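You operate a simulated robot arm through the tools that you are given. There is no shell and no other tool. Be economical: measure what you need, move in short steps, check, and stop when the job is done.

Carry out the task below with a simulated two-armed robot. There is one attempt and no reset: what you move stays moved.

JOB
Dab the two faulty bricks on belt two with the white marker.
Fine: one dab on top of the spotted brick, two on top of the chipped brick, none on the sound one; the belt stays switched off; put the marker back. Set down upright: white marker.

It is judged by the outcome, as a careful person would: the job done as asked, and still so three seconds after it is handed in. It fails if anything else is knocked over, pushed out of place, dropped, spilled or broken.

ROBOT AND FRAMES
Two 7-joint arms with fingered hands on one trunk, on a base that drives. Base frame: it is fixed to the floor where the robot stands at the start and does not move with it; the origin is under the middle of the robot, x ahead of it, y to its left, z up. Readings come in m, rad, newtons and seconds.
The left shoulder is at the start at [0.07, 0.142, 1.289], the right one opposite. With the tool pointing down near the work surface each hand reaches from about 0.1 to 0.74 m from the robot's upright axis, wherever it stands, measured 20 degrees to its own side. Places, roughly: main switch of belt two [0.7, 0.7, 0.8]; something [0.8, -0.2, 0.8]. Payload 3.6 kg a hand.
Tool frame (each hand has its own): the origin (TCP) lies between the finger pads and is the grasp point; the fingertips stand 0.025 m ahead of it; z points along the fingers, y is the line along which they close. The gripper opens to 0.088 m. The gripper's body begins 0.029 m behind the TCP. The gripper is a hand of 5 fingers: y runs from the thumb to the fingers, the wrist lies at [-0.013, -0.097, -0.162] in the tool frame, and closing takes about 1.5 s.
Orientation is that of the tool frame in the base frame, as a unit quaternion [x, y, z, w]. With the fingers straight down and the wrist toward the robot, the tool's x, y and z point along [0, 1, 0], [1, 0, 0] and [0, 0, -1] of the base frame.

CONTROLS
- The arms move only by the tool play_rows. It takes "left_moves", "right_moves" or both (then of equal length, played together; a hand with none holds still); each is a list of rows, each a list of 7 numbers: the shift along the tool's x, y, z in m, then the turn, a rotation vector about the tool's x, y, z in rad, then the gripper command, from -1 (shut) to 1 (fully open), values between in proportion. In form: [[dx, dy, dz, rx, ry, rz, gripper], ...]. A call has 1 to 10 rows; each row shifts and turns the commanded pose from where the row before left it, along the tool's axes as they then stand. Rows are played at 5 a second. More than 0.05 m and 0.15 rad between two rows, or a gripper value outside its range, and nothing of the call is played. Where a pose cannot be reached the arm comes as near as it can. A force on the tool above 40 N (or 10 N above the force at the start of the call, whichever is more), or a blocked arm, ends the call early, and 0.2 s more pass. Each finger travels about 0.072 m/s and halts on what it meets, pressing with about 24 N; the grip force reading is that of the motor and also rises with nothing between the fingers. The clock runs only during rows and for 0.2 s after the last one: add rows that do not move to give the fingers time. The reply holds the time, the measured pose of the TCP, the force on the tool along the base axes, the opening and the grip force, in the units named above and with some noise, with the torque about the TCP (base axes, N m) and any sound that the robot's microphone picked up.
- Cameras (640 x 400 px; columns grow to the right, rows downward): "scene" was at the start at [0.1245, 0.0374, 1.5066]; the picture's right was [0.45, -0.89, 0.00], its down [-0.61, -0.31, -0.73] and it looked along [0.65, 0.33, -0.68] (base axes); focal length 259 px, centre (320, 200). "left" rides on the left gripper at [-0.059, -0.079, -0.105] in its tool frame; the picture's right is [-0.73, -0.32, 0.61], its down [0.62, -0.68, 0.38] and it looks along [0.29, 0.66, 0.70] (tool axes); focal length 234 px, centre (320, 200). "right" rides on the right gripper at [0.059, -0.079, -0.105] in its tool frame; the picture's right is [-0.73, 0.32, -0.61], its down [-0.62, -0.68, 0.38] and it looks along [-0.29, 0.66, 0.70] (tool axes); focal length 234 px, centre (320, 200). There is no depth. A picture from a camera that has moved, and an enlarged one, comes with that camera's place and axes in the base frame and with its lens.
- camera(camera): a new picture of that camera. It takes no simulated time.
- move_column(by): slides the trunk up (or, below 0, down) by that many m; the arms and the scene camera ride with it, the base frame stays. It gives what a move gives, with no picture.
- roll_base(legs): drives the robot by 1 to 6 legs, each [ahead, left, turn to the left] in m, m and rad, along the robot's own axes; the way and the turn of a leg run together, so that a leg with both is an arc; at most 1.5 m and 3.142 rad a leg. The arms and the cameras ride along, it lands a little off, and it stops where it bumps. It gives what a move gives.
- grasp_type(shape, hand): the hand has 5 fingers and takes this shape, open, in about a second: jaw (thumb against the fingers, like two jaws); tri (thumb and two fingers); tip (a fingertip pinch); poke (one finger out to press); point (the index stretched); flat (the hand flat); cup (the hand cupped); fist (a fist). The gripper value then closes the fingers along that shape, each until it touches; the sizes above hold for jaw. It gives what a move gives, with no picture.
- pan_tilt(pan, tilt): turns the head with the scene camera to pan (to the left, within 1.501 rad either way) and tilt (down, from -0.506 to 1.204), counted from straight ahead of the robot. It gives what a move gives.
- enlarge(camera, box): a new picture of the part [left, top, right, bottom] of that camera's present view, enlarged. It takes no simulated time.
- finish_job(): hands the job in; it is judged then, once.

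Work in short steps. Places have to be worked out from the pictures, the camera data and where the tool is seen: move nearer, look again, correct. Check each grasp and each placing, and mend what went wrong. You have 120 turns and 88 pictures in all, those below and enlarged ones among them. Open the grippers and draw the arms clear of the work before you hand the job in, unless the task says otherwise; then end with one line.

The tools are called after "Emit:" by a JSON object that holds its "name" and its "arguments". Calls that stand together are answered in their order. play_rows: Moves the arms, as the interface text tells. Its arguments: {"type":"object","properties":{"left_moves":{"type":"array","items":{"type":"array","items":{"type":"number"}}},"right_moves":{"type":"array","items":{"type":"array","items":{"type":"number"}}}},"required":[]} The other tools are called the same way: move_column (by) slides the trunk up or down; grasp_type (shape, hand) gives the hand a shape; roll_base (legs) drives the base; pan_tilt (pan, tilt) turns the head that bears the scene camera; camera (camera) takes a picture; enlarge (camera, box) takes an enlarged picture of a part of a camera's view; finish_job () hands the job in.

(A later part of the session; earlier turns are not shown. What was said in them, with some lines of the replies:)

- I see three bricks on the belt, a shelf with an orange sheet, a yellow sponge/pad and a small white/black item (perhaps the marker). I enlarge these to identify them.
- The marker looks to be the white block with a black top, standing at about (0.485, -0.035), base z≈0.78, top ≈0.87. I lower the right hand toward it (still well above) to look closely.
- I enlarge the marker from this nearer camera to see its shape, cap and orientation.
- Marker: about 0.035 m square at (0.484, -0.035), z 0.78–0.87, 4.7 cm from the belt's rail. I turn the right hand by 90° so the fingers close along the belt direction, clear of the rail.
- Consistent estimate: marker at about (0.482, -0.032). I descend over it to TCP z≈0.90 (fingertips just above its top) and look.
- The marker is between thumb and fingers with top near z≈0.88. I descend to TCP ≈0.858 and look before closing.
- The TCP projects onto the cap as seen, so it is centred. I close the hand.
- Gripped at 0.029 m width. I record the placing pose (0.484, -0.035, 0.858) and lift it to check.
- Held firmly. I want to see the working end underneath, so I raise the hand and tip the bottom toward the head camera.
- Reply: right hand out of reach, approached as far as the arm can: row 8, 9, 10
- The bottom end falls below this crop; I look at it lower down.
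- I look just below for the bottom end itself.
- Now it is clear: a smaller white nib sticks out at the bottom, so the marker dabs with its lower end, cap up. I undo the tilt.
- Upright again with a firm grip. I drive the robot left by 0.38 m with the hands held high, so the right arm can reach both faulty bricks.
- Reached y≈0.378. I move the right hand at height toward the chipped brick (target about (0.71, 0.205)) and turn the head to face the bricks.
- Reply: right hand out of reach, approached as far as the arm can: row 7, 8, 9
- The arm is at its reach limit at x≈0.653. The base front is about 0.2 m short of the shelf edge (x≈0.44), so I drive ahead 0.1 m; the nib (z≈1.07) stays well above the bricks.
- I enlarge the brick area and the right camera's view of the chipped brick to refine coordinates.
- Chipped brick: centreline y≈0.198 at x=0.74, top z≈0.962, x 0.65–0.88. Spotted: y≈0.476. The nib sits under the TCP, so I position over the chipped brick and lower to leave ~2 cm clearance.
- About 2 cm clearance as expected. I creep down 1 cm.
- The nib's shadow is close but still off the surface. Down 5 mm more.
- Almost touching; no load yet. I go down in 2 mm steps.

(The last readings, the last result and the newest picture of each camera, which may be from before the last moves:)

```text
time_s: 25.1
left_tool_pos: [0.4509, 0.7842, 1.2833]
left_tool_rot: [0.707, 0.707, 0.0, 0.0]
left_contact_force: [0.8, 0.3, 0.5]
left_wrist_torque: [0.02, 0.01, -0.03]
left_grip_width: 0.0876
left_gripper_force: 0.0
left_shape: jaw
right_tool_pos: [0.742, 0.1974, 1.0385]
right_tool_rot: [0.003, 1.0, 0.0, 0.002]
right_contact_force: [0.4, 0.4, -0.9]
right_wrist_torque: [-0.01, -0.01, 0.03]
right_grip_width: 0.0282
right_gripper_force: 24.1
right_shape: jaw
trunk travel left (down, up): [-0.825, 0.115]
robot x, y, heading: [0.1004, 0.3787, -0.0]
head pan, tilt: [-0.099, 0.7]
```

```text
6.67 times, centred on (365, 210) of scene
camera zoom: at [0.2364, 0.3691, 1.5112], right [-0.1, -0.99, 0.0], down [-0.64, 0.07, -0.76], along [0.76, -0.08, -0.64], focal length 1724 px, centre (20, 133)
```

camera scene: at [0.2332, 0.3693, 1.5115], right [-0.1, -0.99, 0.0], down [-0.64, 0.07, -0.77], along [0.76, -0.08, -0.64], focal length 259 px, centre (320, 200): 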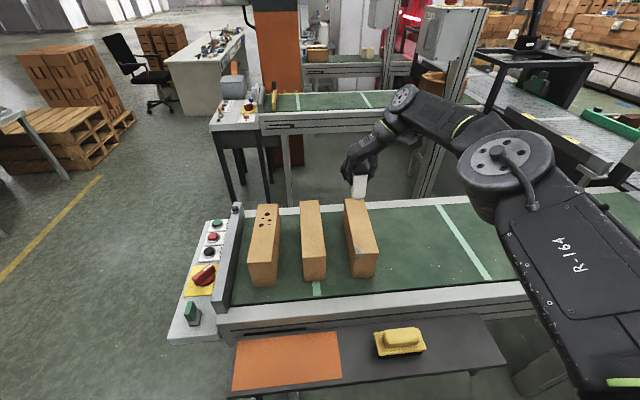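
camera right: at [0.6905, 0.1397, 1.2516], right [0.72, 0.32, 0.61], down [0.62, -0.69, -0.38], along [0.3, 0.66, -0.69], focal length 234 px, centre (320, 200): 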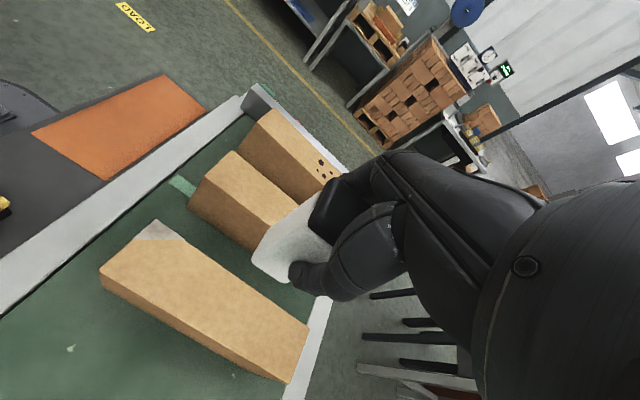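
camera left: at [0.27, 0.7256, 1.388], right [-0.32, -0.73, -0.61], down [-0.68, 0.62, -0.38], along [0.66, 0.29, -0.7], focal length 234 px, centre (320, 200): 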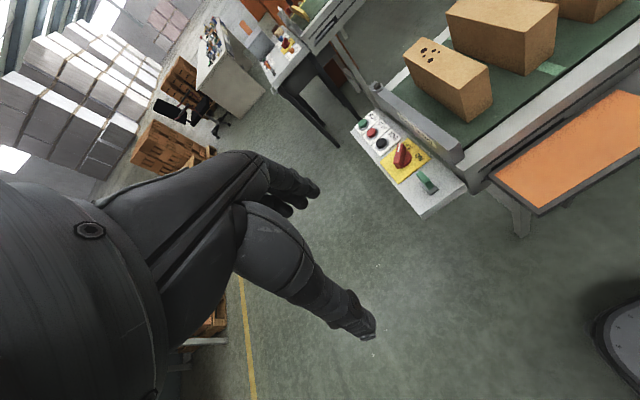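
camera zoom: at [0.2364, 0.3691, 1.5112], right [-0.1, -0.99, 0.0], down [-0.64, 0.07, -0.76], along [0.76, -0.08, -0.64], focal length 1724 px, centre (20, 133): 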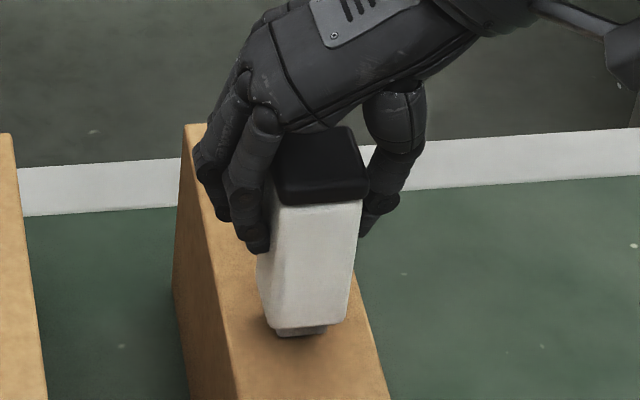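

Still no load (z≈1.0385) though it looks very close. Continuing in 2 mm steps.

Emit:
{"name": "play_rows", "arguments": {"right_moves": [[0, 0, 0.002, 0, 0, 0, -1], [0, 0, 0, 0, 0, 0, -1]]}}

Emit:
{"name": "enlarge", "arguments": {"camera": "scene", "box": [350, 205, 380, 235]}}

```text
time_s: 25.7
left_tool_pos: [0.4511, 0.7843, 1.2835]
left_tool_rot: [0.708, 0.707, 0.0, 0.001]
left_contact_force: [0.2, 0.4, -0.5]
left_wrist_torque: [-0.02, -0.04, 0.02]
left_grip_width: 0.0879
left_gripper_force: 0.1
left_shape: jaw
right_tool_pos: [0.7431, 0.1972, 1.0366]
right_tool_rot: [0.003, 1.0, 0.0, 0.001]
right_contact_force: [-0.2, 0.0, -1.8]
right_wrist_torque: [0.0, -0.06, 0.02]
right_grip_width: 0.0286
right_gripper_force: 23.9
right_shape: jaw
trunk travel left (down, up): [-0.825, 0.115]
robot x, y, heading: [0.0998, 0.3795, -0.0]
head pan, tilt: [-0.099, 0.7]
```

```text
13.33 times, centred on (365, 220) of scene
camera zoom: at [0.2364, 0.3691, 1.5112], right [-0.1, -0.99, 0.0], down [-0.64, 0.07, -0.76], along [0.76, -0.08, -0.64], focal length 3448 px, centre (-280, -67)
```

zoom: 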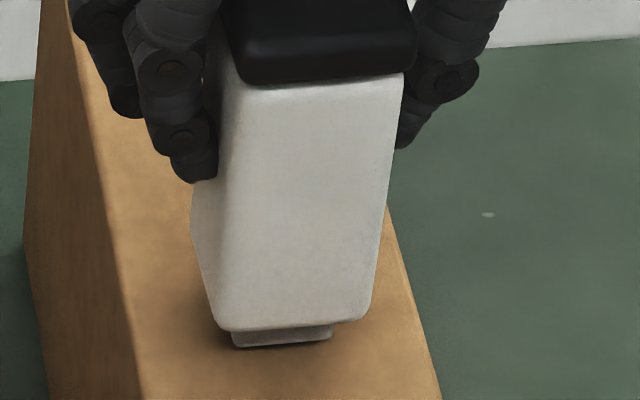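

Contact shadow is almost closed. Two more 2 mm steps, watching the force.

Emit:
{"name": "play_rows", "arguments": {"right_moves": [[0, 0, 0.002, 0, 0, 0, -1], [0, 0, 0, 0, 0, 0, -1]]}}

```text
time_s: 26.3
left_tool_pos: [0.4502, 0.7833, 1.2841]
left_tool_rot: [0.708, 0.706, 0.0, 0.001]
left_contact_force: [0.8, 0.3, 0.1]
left_wrist_torque: [0.02, 0.0, -0.03]
left_grip_width: 0.0877
left_gripper_force: 0.0
left_shape: jaw
right_tool_pos: [0.7429, 0.1972, 1.0339]
right_tool_rot: [0.002, 1.0, 0.0, 0.002]
right_contact_force: [0.8, -0.1, 0.8]
right_wrist_torque: [0.0, -0.01, 0.0]
right_grip_width: 0.0285
right_gripper_force: 23.8
right_shape: jaw
trunk travel left (down, up): [-0.825, 0.115]
robot x, y, heading: [0.1033, 0.3788, 0.003]
head pan, tilt: [-0.099, 0.7]
```

Vertical force shifted from about −1.3 to +0.8 N: first touch perhaps. I press 2 mm more to be sure.

Emit:
{"name": "play_rows", "arguments": {"right_moves": [[0, 0, 0.002, 0, 0, 0, -1], [0, 0, 0, 0, 0, 0, -1]]}}

```text
time_s: 26.9
left_tool_pos: [0.4499, 0.7844, 1.2831]
left_tool_rot: [0.708, 0.706, 0.0, 0.0]
left_contact_force: [0.1, 0.3, -0.2]
left_wrist_torque: [-0.02, 0.0, -0.04]
left_grip_width: 0.0877
left_gripper_force: 0.0
left_shape: jaw
right_tool_pos: [0.7431, 0.197, 1.0334]
right_tool_rot: [0.004, 1.0, 0.0, 0.003]
right_contact_force: [2.8, -0.6, 7.2]
right_wrist_torque: [0.03, -0.04, -0.04]
right_grip_width: 0.0286
right_gripper_force: 24.5
right_shape: jaw
trunk travel left (down, up): [-0.825, 0.115]
robot x, y, heading: [0.0983, 0.3794, -0.001]
head pan, tilt: [-0.099, 0.7]
```

Clear contact (~8 N) at TCP z≈1.034. I lift 4 cm and look at the mark.

Emit:
{"name": "play_rows", "arguments": {"right_moves": [[0, 0, -0.02, 0, 0, 0, -1], [0, 0, -0.04, 0, 0, 0, -1], [0, 0, 0, 0, 0, 0, -1]]}}

Emit:
{"name": "enlarge", "arguments": {"camera": "scene", "box": [330, 170, 400, 240]}}

Emit:
{"name": "enlarge", "arguments": {"camera": "right", "box": [120, 130, 400, 390]}}

```text
time_s: 27.7
left_tool_pos: [0.4514, 0.785, 1.2837]
left_tool_rot: [0.708, 0.706, 0.0, 0.001]
left_contact_force: [-0.4, -0.6, 0.4]
left_wrist_torque: [0.05, 0.04, -0.01]
left_grip_width: 0.0875
left_gripper_force: 0.0
left_shape: jaw
right_tool_pos: [0.7435, 0.1973, 1.0927]
right_tool_rot: [0.004, 1.0, 0.0, 0.001]
right_contact_force: [-0.3, -0.3, -1.7]
right_wrist_torque: [-0.02, -0.02, 0.01]
right_grip_width: 0.0287
right_gripper_force: 23.7
right_shape: jaw
trunk travel left (down, up): [-0.825, 0.115]
robot x, y, heading: [0.1023, 0.3806, -0.002]
head pan, tilt: [-0.099, 0.7]
```

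```text
5.71 times, centred on (365, 205) of scene
camera zoom: at [0.2368, 0.3692, 1.5111], right [-0.1, -0.99, 0.0], down [-0.64, 0.07, -0.76], along [0.76, -0.08, -0.64], focal length 1478 px, centre (63, 171)
```

zoom: 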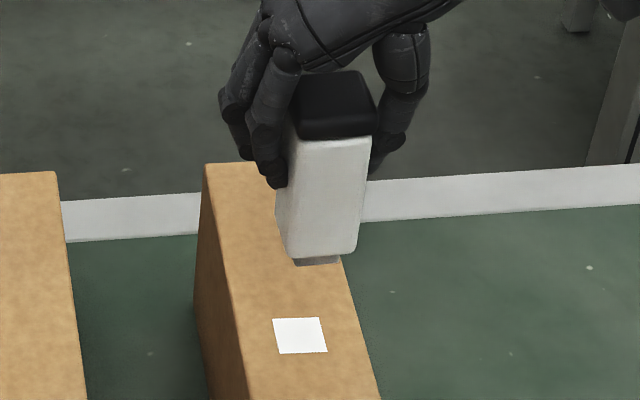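

```text
1.54 times, centred on (260, 260) of right
camera zoom: at [0.6833, 0.1196, 1.1983], right [0.73, 0.32, 0.61], down [0.62, -0.69, -0.38], along [0.3, 0.65, -0.7], focal length 360 px, centre (412, 108)
```

zoom: 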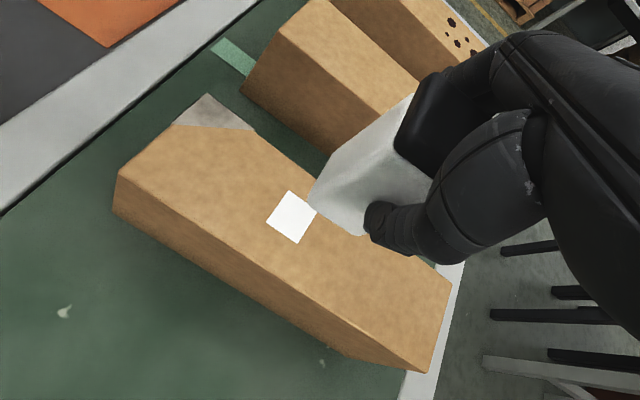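

A clean white square mark. For the second dab I shift 4.5 cm nearer (x≈0.698) and go down by the same 0.06 m, slowly at the end.

Emit:
{"name": "play_rows", "arguments": {"right_moves": [[0.045, 0, 0, 0, 0, 0, -1], [0, 0, 0.03, 0, 0, 0, -1], [0, 0, 0.02, 0, 0, 0, -1], [0, 0, 0.004, 0, 0, 0, -1], [0, 0, 0.002, 0, 0, 0, -1], [0, 0, 0.002, 0, 0, 0, -1], [0, 0, 0.002, 0, 0, 0, -1], [0, 0, 0, 0, 0, 0, -1]]}}

```text
time_s: 29.5
left_tool_pos: [0.4509, 0.7837, 1.2836]
left_tool_rot: [0.708, 0.706, 0.0, 0.0]
left_contact_force: [0.2, -0.2, 0.3]
left_wrist_torque: [0.03, 0.03, -0.03]
left_grip_width: 0.0878
left_gripper_force: 0.0
left_shape: jaw
right_tool_pos: [0.6977, 0.1984, 1.0317]
right_tool_rot: [0.003, 1.0, 0.0, 0.002]
right_contact_force: [2.9, -2.7, 11.6]
right_wrist_torque: [0.03, -0.05, -0.02]
right_grip_width: 0.0289
right_gripper_force: 23.7
right_shape: jaw
trunk travel left (down, up): [-0.825, 0.115]
robot x, y, heading: [0.1023, 0.3751, -0.001]
head pan, tilt: [-0.099, 0.7]
```

Contact felt (~12 N). I lift and check.

Emit:
{"name": "play_rows", "arguments": {"right_moves": [[0, 0, -0.02, 0, 0, 0, -1], [0, 0, -0.04, 0, 0, 0, -1], [0, 0, -0.04, 0, 0, 0, -1], [0, 0, 0, 0, 0, 0, -1]]}}

Emit:
{"name": "enlarge", "arguments": {"camera": "scene", "box": [230, 160, 400, 300]}}

```text
time_s: 30.5
left_tool_pos: [0.4514, 0.7839, 1.2829]
left_tool_rot: [0.708, 0.706, 0.0, 0.0]
left_contact_force: [-0.4, -0.7, 0.4]
left_wrist_torque: [0.0, 0.02, 0.0]
left_grip_width: 0.0875
left_gripper_force: 0.0
left_shape: jaw
right_tool_pos: [0.6997, 0.1975, 1.1317]
right_tool_rot: [0.003, 1.0, 0.0, 0.002]
right_contact_force: [0.4, -0.3, -2.0]
right_wrist_torque: [0.0, 0.02, 0.0]
right_grip_width: 0.029
right_gripper_force: 23.9
right_shape: jaw
trunk travel left (down, up): [-0.825, 0.115]
robot x, y, heading: [0.104, 0.3774, -0.005]
head pan, tilt: [-0.099, 0.7]
```

```text
2.86 times, centred on (315, 230) of scene
camera zoom: at [0.2369, 0.3689, 1.5111], right [-0.1, -0.99, 0.0], down [-0.64, 0.07, -0.76], along [0.76, -0.08, -0.64], focal length 739 px, centre (334, 114)
```

zoom: 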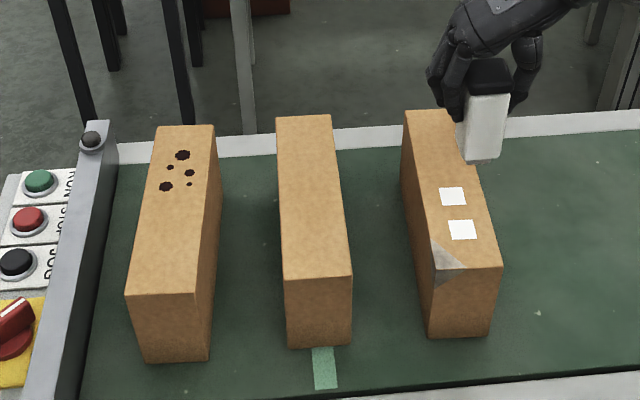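

Two separate marks on the chipped brick. I move over at height (nib ~9 cm above the brick tops) to the spotted brick at (0.725, 0.477).

Emit:
{"name": "play_rows", "arguments": {"right_moves": [[-0.005, 0.04, -0.02, 0, 0, 0, -1], [-0.005, 0.04, 0, 0, 0, 0, -1], [-0.005, 0.04, 0, 0, 0, 0, -1], [-0.005, 0.04, 0, 0, 0, 0, -1], [-0.005, 0.04, 0, 0, 0, 0, -1], [0, 0.04, 0, 0, 0, 0, -1], [0, 0.04, 0, 0, 0, 0, -1], [0, 0, 0, 0, 0, 0, -1]]}}

Emit:
{"name": "camera", "arguments": {"camera": "scene"}}

Emit:
{"name": "camera", "arguments": {"camera": "right"}}

```text
time_s: 32.3
left_tool_pos: [0.4503, 0.7829, 1.2844]
left_tool_rot: [0.707, 0.707, 0.0, 0.0]
left_contact_force: [0.5, 0.8, 0.2]
left_wrist_torque: [0.02, 0.02, -0.01]
left_grip_width: 0.0873
left_gripper_force: 0.2
left_shape: jaw
right_tool_pos: [0.7206, 0.4757, 1.1508]
right_tool_rot: [0.004, 1.0, 0.0, 0.003]
right_contact_force: [-0.2, 0.8, -1.4]
right_wrist_torque: [0.02, 0.0, 0.0]
right_grip_width: 0.0286
right_gripper_force: 23.9
right_shape: jaw
right hand out of reach, approached as far as the arm can: row 7
trunk travel left (down, up): [-0.825, 0.115]
robot x, y, heading: [0.1013, 0.377, 0.001]
head pan, tilt: [-0.099, 0.7]
```

```text
48 pictures are left
camera scene: at [0.2367, 0.3678, 1.5111], right [-0.1, -0.99, 0.0], down [-0.64, 0.07, -0.76], along [0.76, -0.08, -0.64], focal length 259 px, centre (320, 200)
```

scene: 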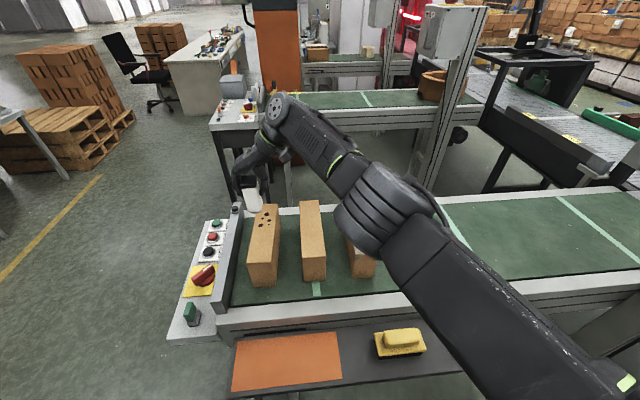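

```text
47 pictures are left
camera right: at [0.6609, 0.3977, 1.2554], right [0.73, 0.32, 0.61], down [0.62, -0.68, -0.38], along [0.3, 0.66, -0.69], focal length 234 px, centre (320, 200)
```

right: 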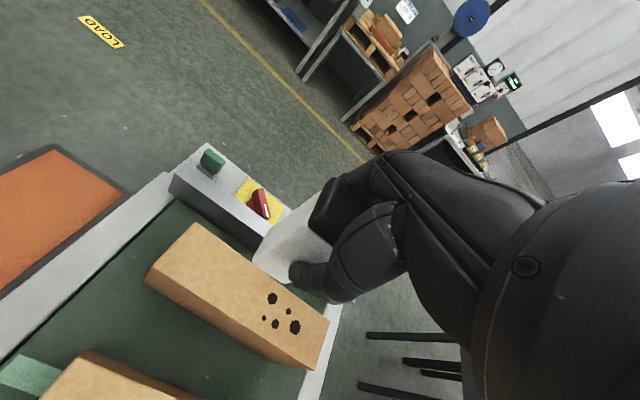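

The arm is reaching across its body here near its limit. For safer geometry I draw the hand back right 0.2 m, then drive the base left 0.2 m.

Emit:
{"name": "play_rows", "arguments": {"right_moves": [[0, -0.04, -0.01, 0, 0, 0, -1], [0, -0.04, 0, 0, 0, 0, -1], [0, -0.04, 0, 0, 0, 0, -1], [0, -0.04, 0, 0, 0, 0, -1], [0, -0.04, 0, 0, 0, 0, -1], [0, 0, 0, 0, 0, 0, -1]]}}

Emit:
{"name": "roll_base", "arguments": {"legs": [[0, 0.2, 0]]}}

Emit:
{"name": "camera", "arguments": {"camera": "scene"}}

Emit:
{"name": "camera", "arguments": {"camera": "right"}}

```text
time_s: 33.7
left_tool_pos: [0.4501, 0.7842, 1.2837]
left_tool_rot: [0.708, 0.706, 0.0, 0.001]
left_contact_force: [0.1, -0.1, -0.2]
left_wrist_torque: [0.02, 0.01, -0.03]
left_grip_width: 0.0876
left_gripper_force: 0.1
left_shape: jaw
right_tool_pos: [0.7206, 0.278, 1.1609]
right_tool_rot: [0.002, 1.0, -0.002, 0.001]
right_contact_force: [-0.1, 0.5, -2.4]
right_wrist_torque: [-0.03, 0.0, -0.02]
right_grip_width: 0.0288
right_gripper_force: 24.1
right_shape: jaw
trunk travel left (down, up): [-0.825, 0.115]
robot x, y, heading: [0.1007, 0.3789, -0.004]
head pan, tilt: [-0.099, 0.7]
```

```text
time_s: 35.3
left_tool_pos: [0.4528, 0.9808, 1.2849]
left_tool_rot: [0.709, 0.705, 0.001, -0.001]
left_contact_force: [-0.4, 0.1, -0.3]
left_wrist_torque: [0.01, 0.02, -0.02]
left_grip_width: 0.0877
left_gripper_force: 0.0
left_shape: jaw
right_tool_pos: [0.7197, 0.4734, 1.1606]
right_tool_rot: [0.005, 1.0, 0.001, 0.001]
right_contact_force: [1.4, -0.2, -1.8]
right_wrist_torque: [0.04, 0.0, -0.02]
right_grip_width: 0.0291
right_gripper_force: 24.4
right_shape: jaw
trunk travel left (down, up): [-0.825, 0.115]
robot x, y, heading: [0.1028, 0.5762, -0.002]
head pan, tilt: [-0.099, 0.7]
```

```text
46 pictures are left
camera scene: at [0.2371, 0.5653, 1.5111], right [-0.1, -0.99, 0.0], down [-0.64, 0.07, -0.76], along [0.76, -0.08, -0.64], focal length 259 px, centre (320, 200)
```

scene: 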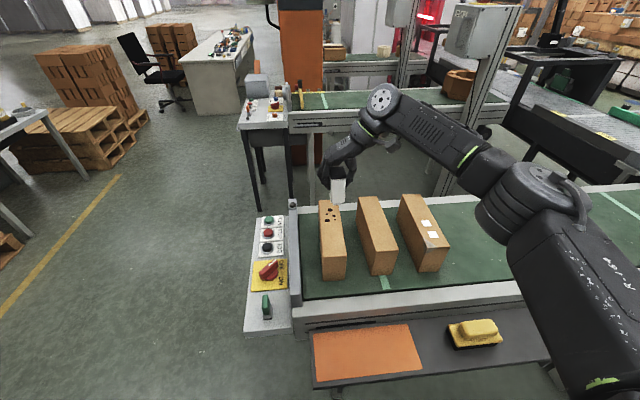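

```text
45 pictures are left
camera right: at [0.6602, 0.3948, 1.265], right [0.73, 0.31, 0.61], down [0.62, -0.69, -0.38], along [0.3, 0.66, -0.69], focal length 234 px, centre (320, 200)
```

right: 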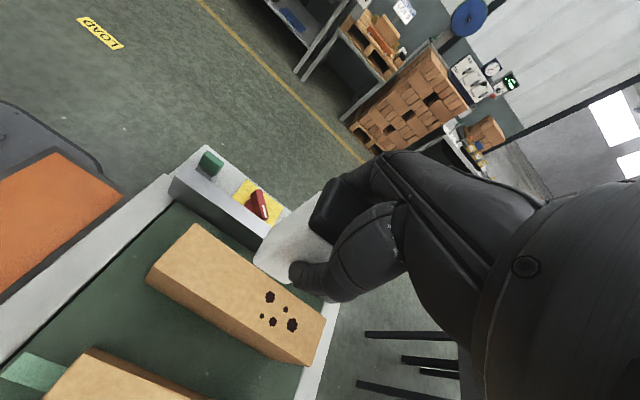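

Good geometry now. The hand is over the spotted brick at (0.72, 0.473); brick centreline y≈0.477. I nudge and lower to ~2 cm clearance.

Emit:
{"name": "play_rows", "arguments": {"right_moves": [[0, 0.003, 0.03, 0, 0, 0, -1], [0, 0, 0.04, 0, 0, 0, -1], [0, 0, 0.03, 0, 0, 0, -1], [0, 0, 0, 0, 0, 0, -1]]}}

Emit:
{"name": "enlarge", "arguments": {"camera": "scene", "box": [290, 160, 370, 290]}}

```text
time_s: 36.3
left_tool_pos: [0.453, 0.9825, 1.2837]
left_tool_rot: [0.709, 0.705, 0.0, 0.0]
left_contact_force: [-0.3, 0.4, 0.3]
left_wrist_torque: [0.0, 0.0, -0.02]
left_grip_width: 0.0879
left_gripper_force: 0.1
left_shape: jaw
right_tool_pos: [0.7195, 0.4765, 1.0578]
right_tool_rot: [0.005, 1.0, 0.0, 0.002]
right_contact_force: [0.2, 0.5, -1.0]
right_wrist_torque: [-0.01, -0.02, -0.01]
right_grip_width: 0.0288
right_gripper_force: 24.3
right_shape: jaw
trunk travel left (down, up): [-0.825, 0.115]
robot x, y, heading: [0.104, 0.5747, -0.01]
head pan, tilt: [-0.099, 0.7]
```

```text
3.08 times, centred on (330, 225) of scene
camera zoom: at [0.2368, 0.5686, 1.5112], right [-0.1, -0.99, 0.0], down [-0.64, 0.07, -0.76], along [0.76, -0.08, -0.64], focal length 796 px, centre (289, 123)
```

zoom: 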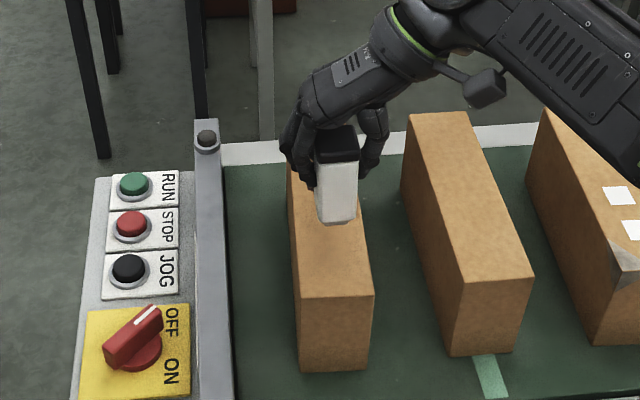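

Centred on the brick. I creep down to z≈1.036.

Emit:
{"name": "play_rows", "arguments": {"right_moves": [[0, 0, 0.012, 0, 0, 0, -1], [0, 0, 0.006, 0, 0, 0, -1], [0, 0, 0.004, 0, 0, 0, -1], [0, 0, 0, 0, 0, 0, -1]]}}

Emit:
{"name": "play_rows", "arguments": {"right_moves": [[0, 0, 0.002, 0, 0, 0, -1], [0, 0, 0, 0, 0, 0, -1]]}}

```text
time_s: 37.3
left_tool_pos: [0.4521, 0.9839, 1.2833]
left_tool_rot: [0.709, 0.705, 0.0, 0.001]
left_contact_force: [-0.3, -0.2, 0.4]
left_wrist_torque: [0.01, 0.02, 0.02]
left_grip_width: 0.0876
left_gripper_force: 0.2
left_shape: jaw
right_tool_pos: [0.72, 0.479, 1.0373]
right_tool_rot: [0.005, 1.0, 0.0, 0.002]
right_contact_force: [0.3, 0.0, -1.0]
right_wrist_torque: [0.02, 0.01, 0.01]
right_grip_width: 0.0287
right_gripper_force: 24.3
right_shape: jaw
trunk travel left (down, up): [-0.825, 0.115]
robot x, y, heading: [0.1043, 0.5776, -0.005]
head pan, tilt: [-0.099, 0.7]
```

```text
time_s: 37.9
left_tool_pos: [0.4533, 0.982, 1.2838]
left_tool_rot: [0.708, 0.706, 0.0, 0.0]
left_contact_force: [-0.1, -0.3, -0.1]
left_wrist_torque: [-0.02, 0.01, -0.01]
left_grip_width: 0.0878
left_gripper_force: 0.1
left_shape: jaw
right_tool_pos: [0.72, 0.4795, 1.0362]
right_tool_rot: [0.005, 1.0, 0.0, 0.002]
right_contact_force: [0.0, -0.2, -2.1]
right_wrist_torque: [-0.01, 0.0, -0.01]
right_grip_width: 0.0288
right_gripper_force: 23.6
right_shape: jaw
trunk travel left (down, up): [-0.825, 0.115]
robot x, y, heading: [0.0984, 0.5759, -0.003]
head pan, tilt: [-0.099, 0.7]
```

No contact yet; one final press of 5 mm in small rows within one call so the contact is a single one.

Emit:
{"name": "play_rows", "arguments": {"right_moves": [[0, 0, 0.002, 0, 0, 0, -1], [0, 0, 0.002, 0, 0, 0, -1], [0, 0, 0.001, 0, 0, 0, -1]]}}

```text
time_s: 38.7
left_tool_pos: [0.4523, 0.9831, 1.2848]
left_tool_rot: [0.71, 0.705, 0.001, 0.001]
left_contact_force: [-0.3, 0.6, 1.0]
left_wrist_torque: [0.0, 0.01, -0.02]
left_grip_width: 0.0877
left_gripper_force: 0.0
left_shape: jaw
right_tool_pos: [0.7186, 0.4787, 1.0325]
right_tool_rot: [0.005, 1.0, 0.0, 0.003]
right_contact_force: [3.4, -1.4, 9.7]
right_wrist_torque: [0.05, -0.02, -0.02]
right_grip_width: 0.0292
right_gripper_force: 23.9
right_shape: jaw
trunk travel left (down, up): [-0.825, 0.115]
robot x, y, heading: [0.1063, 0.5768, -0.004]
head pan, tilt: [-0.099, 0.7]
```

Contact ~11 N, matching the chipped brick's dabs. I lift well clear and check the mark.

Emit:
{"name": "play_rows", "arguments": {"right_moves": [[0, 0, -0.02, 0, 0, 0, -1], [0, 0, -0.04, 0, 0, 0, -1], [0, 0, -0.045, 0, 0, 0, -1], [0, 0, -0.045, 0, 0, 0, -1], [0, 0, 0, 0, 0, 0, -1]]}}

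Emit:
{"name": "enlarge", "arguments": {"camera": "scene", "box": [250, 160, 460, 320]}}

```text
time_s: 39.9
left_tool_pos: [0.4524, 0.9832, 1.2836]
left_tool_rot: [0.709, 0.705, 0.0, 0.0]
left_contact_force: [-0.3, -0.5, -0.8]
left_wrist_torque: [0.02, 0.0, 0.0]
left_grip_width: 0.0876
left_gripper_force: 0.0
left_shape: jaw
right_tool_pos: [0.7219, 0.4797, 1.1814]
right_tool_rot: [0.006, 1.0, 0.0, 0.001]
right_contact_force: [0.5, 0.3, -0.5]
right_wrist_torque: [-0.03, 0.01, -0.02]
right_grip_width: 0.0292
right_gripper_force: 24.1
right_shape: jaw
trunk travel left (down, up): [-0.825, 0.115]
robot x, y, heading: [0.1003, 0.5766, -0.007]
head pan, tilt: [-0.099, 0.7]
```

```text
2.50 times, centred on (355, 240) of scene
camera zoom: at [0.2371, 0.5686, 1.5111], right [-0.1, -0.99, 0.0], down [-0.64, 0.07, -0.76], along [0.76, -0.08, -0.64], focal length 647 px, centre (232, 100)
```

zoom: 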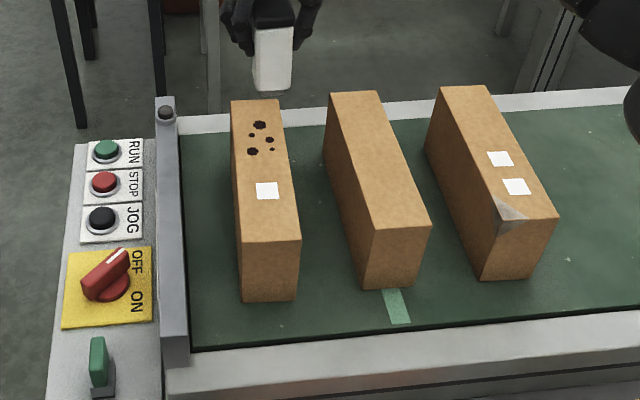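

All marks are right: one on spotted, two on chipped, none on sound, switch still OFF. I draw the hand back and then drive the base back to its starting place.

Emit:
{"name": "play_rows", "arguments": {"right_moves": [[0.035, 0, -0.01, 0, 0, 0, -1], [0.035, 0, 0, 0, 0, 0, -1], [0.035, 0, 0, 0, 0, 0, -1], [0.033, 0, 0, 0, 0, 0, -1], [0, 0, 0, 0, 0, 0, -1]]}}

Emit:
{"name": "roll_base", "arguments": {"legs": [[-0.1, 0, 0], [0, -0.577, 0]]}}

Emit:
{"name": "camera", "arguments": {"camera": "scene"}}

Emit:
{"name": "camera", "arguments": {"camera": "right"}}

```text
time_s: 41.1
left_tool_pos: [0.4541, 0.9839, 1.2828]
left_tool_rot: [0.71, 0.705, 0.001, -0.001]
left_contact_force: [-0.1, -0.2, -0.4]
left_wrist_torque: [-0.01, -0.02, -0.02]
left_grip_width: 0.0877
left_gripper_force: 0.1
left_shape: jaw
right_tool_pos: [0.5827, 0.4788, 1.191]
right_tool_rot: [0.005, 1.0, 0.0, 0.003]
right_contact_force: [-0.1, -0.2, -2.2]
right_wrist_torque: [0.02, 0.03, -0.01]
right_grip_width: 0.0289
right_gripper_force: 24.4
right_shape: jaw
trunk travel left (down, up): [-0.825, 0.115]
robot x, y, heading: [0.1038, 0.5793, -0.003]
head pan, tilt: [-0.099, 0.7]
```

```text
time_s: 45.2
left_tool_pos: [0.3477, 0.4059, 1.2835]
left_tool_rot: [0.708, 0.706, 0.0, 0.0]
left_contact_force: [0.2, 1.7, 0.4]
left_wrist_torque: [-0.01, 0.01, -0.03]
left_grip_width: 0.0878
left_gripper_force: 0.1
left_shape: jaw
right_tool_pos: [0.4791, -0.0977, 1.1912]
right_tool_rot: [0.003, 1.0, -0.001, 0.001]
right_contact_force: [0.1, 0.3, -1.3]
right_wrist_torque: [0.0, -0.04, 0.0]
right_grip_width: 0.0288
right_gripper_force: 24.7
right_shape: jaw
trunk travel left (down, up): [-0.825, 0.115]
robot x, y, heading: [0.0012, -0.0036, 0.001]
head pan, tilt: [-0.099, 0.7]
```

```text
42 pictures are left
camera scene: at [0.133, -0.0084, 1.5112], right [-0.1, -0.99, 0.0], down [-0.64, 0.07, -0.76], along [0.76, -0.08, -0.64], focal length 259 px, centre (320, 200)
```

scene: 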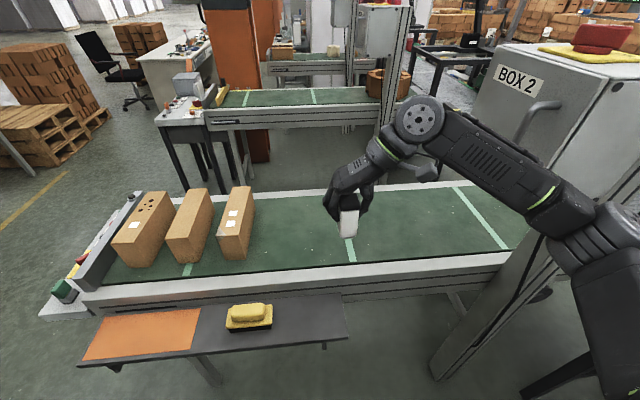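

```text
41 pictures are left
camera right: at [0.4194, -0.1762, 1.2964], right [0.73, 0.32, 0.61], down [0.62, -0.69, -0.38], along [0.3, 0.65, -0.7], focal length 234 px, centre (320, 200)
```

right: 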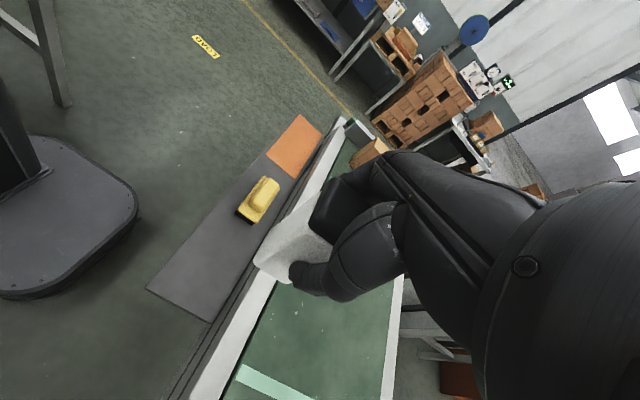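

Back at the start place. I move over the marker's original spot and lower to about 3 cm above it.

Emit:
{"name": "play_rows", "arguments": {"right_moves": [[-0.005, 0.04, 0, 0, 0, 0, -1], [0, 0.023, 0.03, 0, 0, 0, -1], [0, 0, 0.045, 0, 0, 0, -1], [0, 0, 0.045, 0, 0, 0, -1], [0, 0, 0.045, 0, 0, 0, -1], [0, 0, 0.045, 0, 0, 0, -1], [0, 0, 0.045, 0, 0, 0, -1], [0, 0, 0.03, 0, 0, 0, -1], [0, 0, 0.016, 0, 0, 0, -1], [0, 0, 0, 0, 0, 0, -1]]}}

Emit:
{"name": "enlarge", "arguments": {"camera": "scene", "box": [220, 240, 380, 360]}}

Emit:
{"name": "camera", "arguments": {"camera": "right"}}

```text
time_s: 47.4
left_tool_pos: [0.348, 0.4061, 1.284]
left_tool_rot: [0.709, 0.706, 0.0, 0.0]
left_contact_force: [-0.5, -0.7, -0.2]
left_wrist_torque: [-0.01, 0.02, -0.01]
left_grip_width: 0.0878
left_gripper_force: 0.2
left_shape: jaw
right_tool_pos: [0.4846, -0.038, 0.8885]
right_tool_rot: [0.004, 1.0, 0.0, 0.001]
right_contact_force: [-0.2, -0.5, -1.5]
right_wrist_torque: [-0.01, 0.01, -0.01]
right_grip_width: 0.0286
right_gripper_force: 24.0
right_shape: jaw
trunk travel left (down, up): [-0.825, 0.115]
robot x, y, heading: [-0.0039, 0.001, -0.002]
head pan, tilt: [-0.099, 0.7]
```

```text
3.33 times, centred on (300, 300) of scene
camera zoom: at [0.133, -0.0095, 1.5112], right [-0.1, -0.99, 0.0], down [-0.64, 0.07, -0.76], along [0.76, -0.08, -0.64], focal length 862 px, centre (387, -133)
```

zoom: 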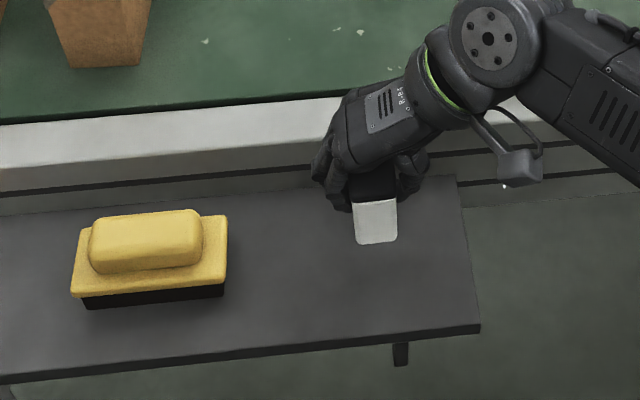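

```text
39 pictures are left
camera right: at [0.4254, -0.1148, 0.994], right [0.73, 0.32, 0.61], down [0.62, -0.69, -0.38], along [0.3, 0.65, -0.7], focal length 234 px, centre (320, 200)
```

right: 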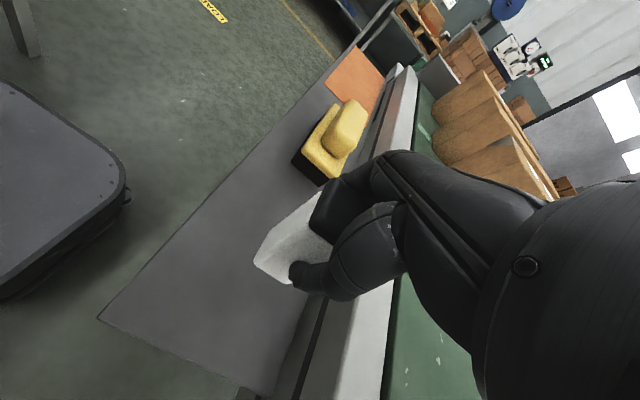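

I correct y by 3 mm and lower most of the remaining 3 cm.

Emit:
{"name": "play_rows", "arguments": {"right_moves": [[0, 0.003, 0.015, 0, 0, 0, -1], [0, 0, 0.008, 0, 0, 0, -1], [0, 0, 0.004, 0, 0, 0, -1], [0, 0, 0, 0, 0, 0, -1]]}}

Emit:
{"name": "play_rows", "arguments": {"right_moves": [[0, 0, 0.002, 0, 0, 0, -1], [0, 0, 0, 0, 0, 0, -1]]}}

Emit:
{"name": "play_rows", "arguments": {"right_moves": [[0, 0, 0.001, 0, 0, 0, -1], [0, 0, 0, 0, 0, 0, -1]]}}

```text
time_s: 48.4
left_tool_pos: [0.3476, 0.4049, 1.2838]
left_tool_rot: [0.708, 0.706, 0.0, 0.0]
left_contact_force: [1.0, 0.7, 0.4]
left_wrist_torque: [-0.03, 0.02, 0.0]
left_grip_width: 0.0876
left_gripper_force: 0.1
left_shape: jaw
right_tool_pos: [0.4868, -0.0336, 0.8626]
right_tool_rot: [0.003, 1.0, 0.0, 0.002]
right_contact_force: [-0.5, 0.9, -1.6]
right_wrist_torque: [0.0, 0.02, 0.03]
right_grip_width: 0.029
right_gripper_force: 23.5
right_shape: jaw
trunk travel left (down, up): [-0.825, 0.115]
robot x, y, heading: [-0.0029, 0.0021, -0.005]
head pan, tilt: [-0.099, 0.7]
```

```text
time_s: 49.0
left_tool_pos: [0.3492, 0.4053, 1.2833]
left_tool_rot: [0.709, 0.705, 0.0, 0.0]
left_contact_force: [0.7, -0.8, -0.4]
left_wrist_torque: [-0.01, 0.0, -0.02]
left_grip_width: 0.0878
left_gripper_force: 0.1
left_shape: jaw
right_tool_pos: [0.4856, -0.0337, 0.8608]
right_tool_rot: [0.004, 1.0, 0.0, 0.001]
right_contact_force: [0.4, 0.3, -2.5]
right_wrist_torque: [0.03, 0.02, -0.01]
right_grip_width: 0.0291
right_gripper_force: 24.0
right_shape: jaw
trunk travel left (down, up): [-0.825, 0.115]
robot x, y, heading: [0.0, -0.0046, -0.006]
head pan, tilt: [-0.099, 0.7]
```

```text
time_s: 49.6
left_tool_pos: [0.3483, 0.4053, 1.2834]
left_tool_rot: [0.708, 0.706, -0.001, 0.0]
left_contact_force: [-0.4, 0.2, 0.1]
left_wrist_torque: [-0.03, 0.01, 0.01]
left_grip_width: 0.0881
left_gripper_force: 0.2
left_shape: jaw
right_tool_pos: [0.4864, -0.0335, 0.8607]
right_tool_rot: [0.004, 1.0, 0.002, 0.001]
right_contact_force: [0.1, -0.3, 0.7]
right_wrist_torque: [0.0, 0.0, 0.04]
right_grip_width: 0.029
right_gripper_force: 23.9
right_shape: jaw
trunk travel left (down, up): [-0.825, 0.115]
robot x, y, heading: [-0.0023, -0.0003, -0.01]
head pan, tilt: [-0.099, 0.7]
```

Signs of touching. One more millimetre to confirm.

Emit:
{"name": "play_rows", "arguments": {"right_moves": [[0, 0, 0.001, 0, 0, 0, -1], [0, 0, 0, 0, 0, 0, -1]]}}

Emit:
{"name": "enlarge", "arguments": {"camera": "right", "box": [220, 160, 360, 320]}}

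```text
time_s: 50.2
left_tool_pos: [0.3477, 0.4045, 1.2833]
left_tool_rot: [0.709, 0.705, 0.0, 0.0]
left_contact_force: [0.0, -0.7, 0.1]
left_wrist_torque: [0.0, -0.01, -0.01]
left_grip_width: 0.0876
left_gripper_force: 0.0
left_shape: jaw
right_tool_pos: [0.4856, -0.0324, 0.8594]
right_tool_rot: [0.003, 1.0, 0.001, 0.003]
right_contact_force: [1.7, -0.1, 5.6]
right_wrist_torque: [0.0, 0.01, -0.03]
right_grip_width: 0.0288
right_gripper_force: 24.3
right_shape: jaw
trunk travel left (down, up): [-0.825, 0.115]
robot x, y, heading: [-0.0003, 0.0022, -0.004]
head pan, tilt: [-0.099, 0.7]
```

```text
2.50 times, centred on (290, 240) of right
camera zoom: at [0.4256, -0.1112, 0.965], right [0.73, 0.32, 0.61], down [0.62, -0.69, -0.38], along [0.3, 0.66, -0.69], focal length 585 px, centre (395, 100)
```

zoom: 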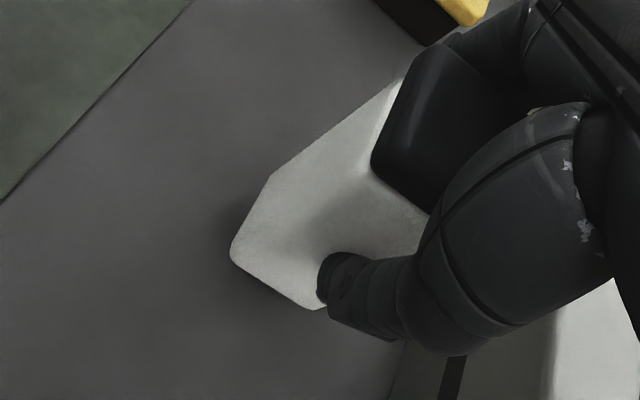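

Nib is resting on the shelf (~7 N). I ease the pressure and open the hand gradually.

Emit:
{"name": "play_rows", "arguments": {"right_moves": [[0, 0, -0.001, 0, 0, 0, -1], [0, 0, 0, 0, 0, 0, -0.4], [0, 0, 0, 0, 0, 0, -0.3], [0, 0, 0, 0, 0, 0, -0.2], [0, 0, 0, 0, 0, 0, 0], [0, 0, 0, 0, 0, 0, 0.3], [0, 0, 0, 0, 0, 0, 0.6], [0, 0, 0, 0, 0, 0, 1], [0, 0, 0, 0, 0, 0, 1], [0, 0, 0, 0, 0, 0, 1]]}}

Emit:
{"name": "enlarge", "arguments": {"camera": "right", "box": [200, 120, 420, 380]}}

Emit:
{"name": "enlarge", "arguments": {"camera": "scene", "box": [260, 240, 380, 360]}}

```text
time_s: 52.4
left_tool_pos: [0.3477, 0.4048, 1.283]
left_tool_rot: [0.708, 0.706, 0.0, 0.0]
left_contact_force: [0.5, 0.5, -0.6]
left_wrist_torque: [0.02, -0.01, -0.01]
left_grip_width: 0.0877
left_gripper_force: 0.1
left_shape: jaw
right_tool_pos: [0.4868, -0.0319, 0.8604]
right_tool_rot: [0.003, 1.0, 0.0, 0.001]
right_contact_force: [-1.0, -0.3, 0.6]
right_wrist_torque: [-0.02, 0.0, -0.03]
right_grip_width: 0.0875
right_gripper_force: 0.1
right_shape: jaw
trunk travel left (down, up): [-0.825, 0.115]
robot x, y, heading: [-0.0063, -0.0018, -0.003]
head pan, tilt: [-0.099, 0.7]
```

```text
1.54 times, centred on (310, 250) of right
camera zoom: at [0.4264, -0.111, 0.9658], right [0.73, 0.32, 0.61], down [0.62, -0.69, -0.38], along [0.3, 0.65, -0.7], focal length 360 px, centre (335, 123)
```

zoom: 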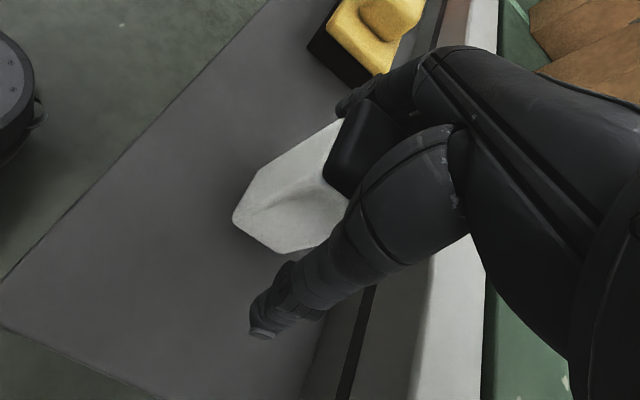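

```text
3.33 times, centred on (320, 300) of scene
camera zoom: at [0.1328, -0.0096, 1.5112], right [-0.1, -0.99, 0.0], down [-0.64, 0.07, -0.76], along [0.76, -0.08, -0.64], focal length 862 px, centre (320, -133)
```

zoom: 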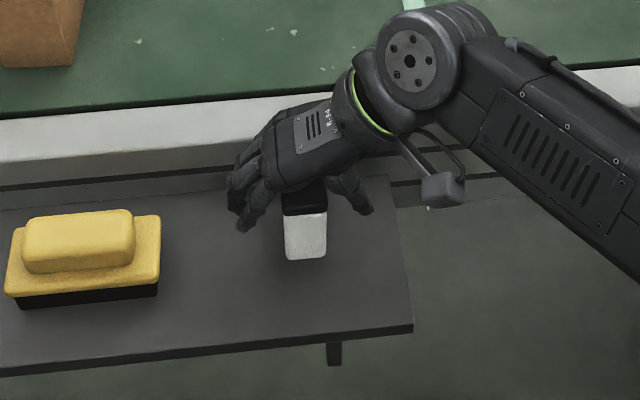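

The marker stands free and upright. I lift the hand straight up, clear of everything.

Emit:
{"name": "play_rows", "arguments": {"right_moves": [[0, 0, -0.01, 0, 0, 0, 1], [0, 0, -0.025, 0, 0, 0, 1], [0, 0, -0.04, 0, 0, 0, 1], [0, 0, -0.045, 0, 0, 0, 1], [0, 0, -0.045, 0, 0, 0, 1], [0, 0, -0.045, 0, 0, 0, 1], [0, 0, -0.045, 0, 0, 0, 1], [0.03, 0, -0.045, 0, 0, 0, 1], [0.03, 0, 0, 0, 0, 0, 1], [0, 0, 0, 0, 0, 0, 1]]}}

Emit:
{"name": "camera", "arguments": {"camera": "scene"}}

Emit:
{"name": "enlarge", "arguments": {"camera": "scene", "box": [220, 240, 380, 360]}}

Emit:
{"name": "enlarge", "arguments": {"camera": "scene", "box": [60, 160, 280, 300]}}

```text
refused: row 8 steps farther than a row can; nothing moved
```

```text
35 pictures are left
camera scene: at [0.1328, -0.0096, 1.5112], right [-0.1, -0.99, 0.0], down [-0.64, 0.07, -0.76], along [0.76, -0.08, -0.64], focal length 259 px, centre (320, 200)
```

scene: 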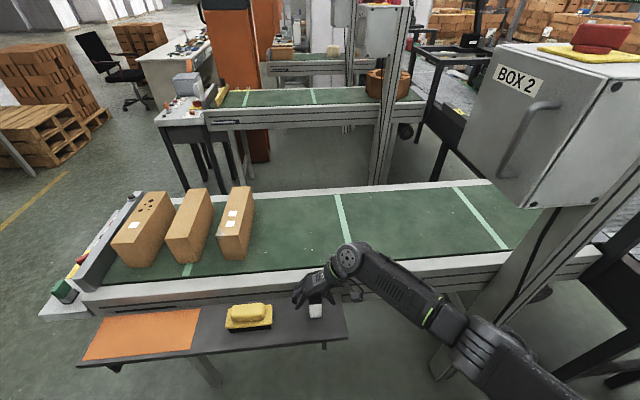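

```text
3.33 times, centred on (300, 300) of scene
camera zoom: at [0.1328, -0.0096, 1.5112], right [-0.1, -0.99, 0.0], down [-0.64, 0.07, -0.76], along [0.76, -0.08, -0.64], focal length 862 px, centre (387, -133)
```

zoom: 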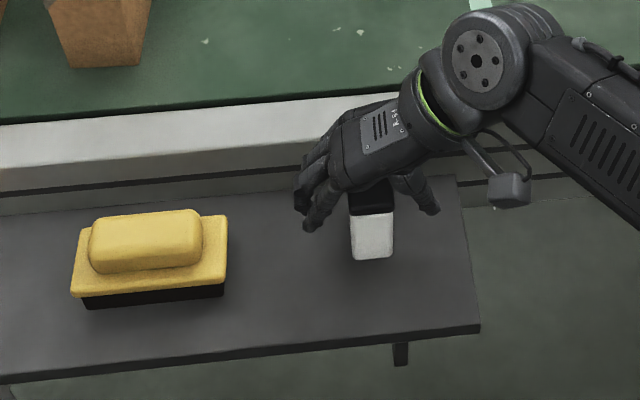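

```text
2.86 times, centred on (170, 230) of scene
camera zoom: at [0.1328, -0.0096, 1.5112], right [-0.1, -0.99, 0.0], down [-0.64, 0.07, -0.76], along [0.76, -0.08, -0.64], focal length 739 px, centre (749, 114)
```

zoom: 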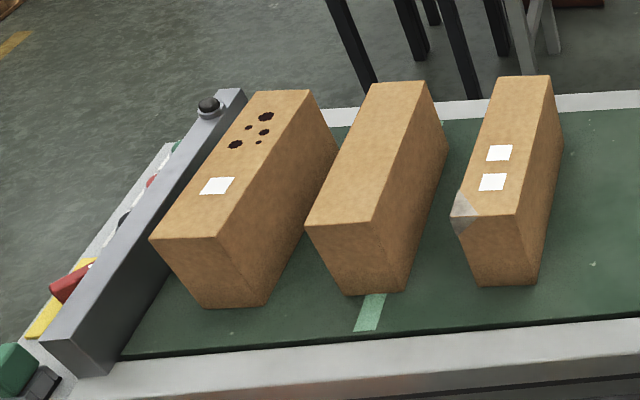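

That call was refused (one row too long) and nothing moved. I lift with smaller rows.

Emit:
{"name": "play_rows", "arguments": {"right_moves": [[0, 0, -0.01, 0, 0, 0, 1], [0, 0, -0.025, 0, 0, 0, 1], [0, 0, -0.04, 0, 0, 0, 1], [0, 0, -0.045, 0, 0, 0, 1], [0, 0, -0.045, 0, 0, 0, 1], [0, 0, -0.045, 0, 0, 0, 1], [0, 0, -0.045, 0, 0, 0, 1], [0, -0.04, 0, 0, 0, 0, 1], [0, -0.04, 0, 0, 0, 0, 1], [0, 0, 0, 0, 0, 0, 1]]}}

Emit:
{"name": "enlarge", "arguments": {"camera": "scene", "box": [220, 240, 380, 360]}}

```text
time_s: 54.6
left_tool_pos: [0.3483, 0.4058, 1.2828]
left_tool_rot: [0.708, 0.706, 0.0, 0.0]
left_contact_force: [0.3, 0.7, -0.4]
left_wrist_torque: [0.01, 0.0, 0.01]
left_grip_width: 0.0875
left_gripper_force: 0.0
left_shape: jaw
right_tool_pos: [0.4817, -0.1119, 1.1144]
right_tool_rot: [0.003, 1.0, -0.002, 0.002]
right_contact_force: [-0.5, 0.3, 0.2]
right_wrist_torque: [-0.01, 0.0, 0.04]
right_grip_width: 0.0878
right_gripper_force: 0.0
right_shape: jaw
trunk travel left (down, up): [-0.825, 0.115]
robot x, y, heading: [-0.0046, -0.0025, -0.003]
head pan, tilt: [-0.099, 0.7]
```

```text
3.33 times, centred on (300, 300) of scene
camera zoom: at [0.1331, -0.008, 1.5112], right [-0.1, -0.99, 0.0], down [-0.64, 0.06, -0.76], along [0.76, -0.08, -0.64], focal length 862 px, centre (387, -133)
```

zoom: 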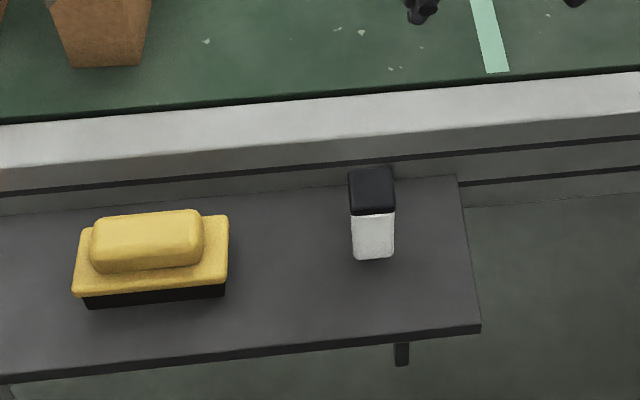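

The marker stands upright at its original spot, the marks are correct, the switch is still OFF and both arms are clear. I hand the job in.

Emit:
{"name": "finish_job", "arguments": {}}

```text
The job is handed in.
```

The spotted brick has one white dab on top, the chipped brick has two and the sound brick has none; the belt was left off, and the marker is standing upright back in its place.
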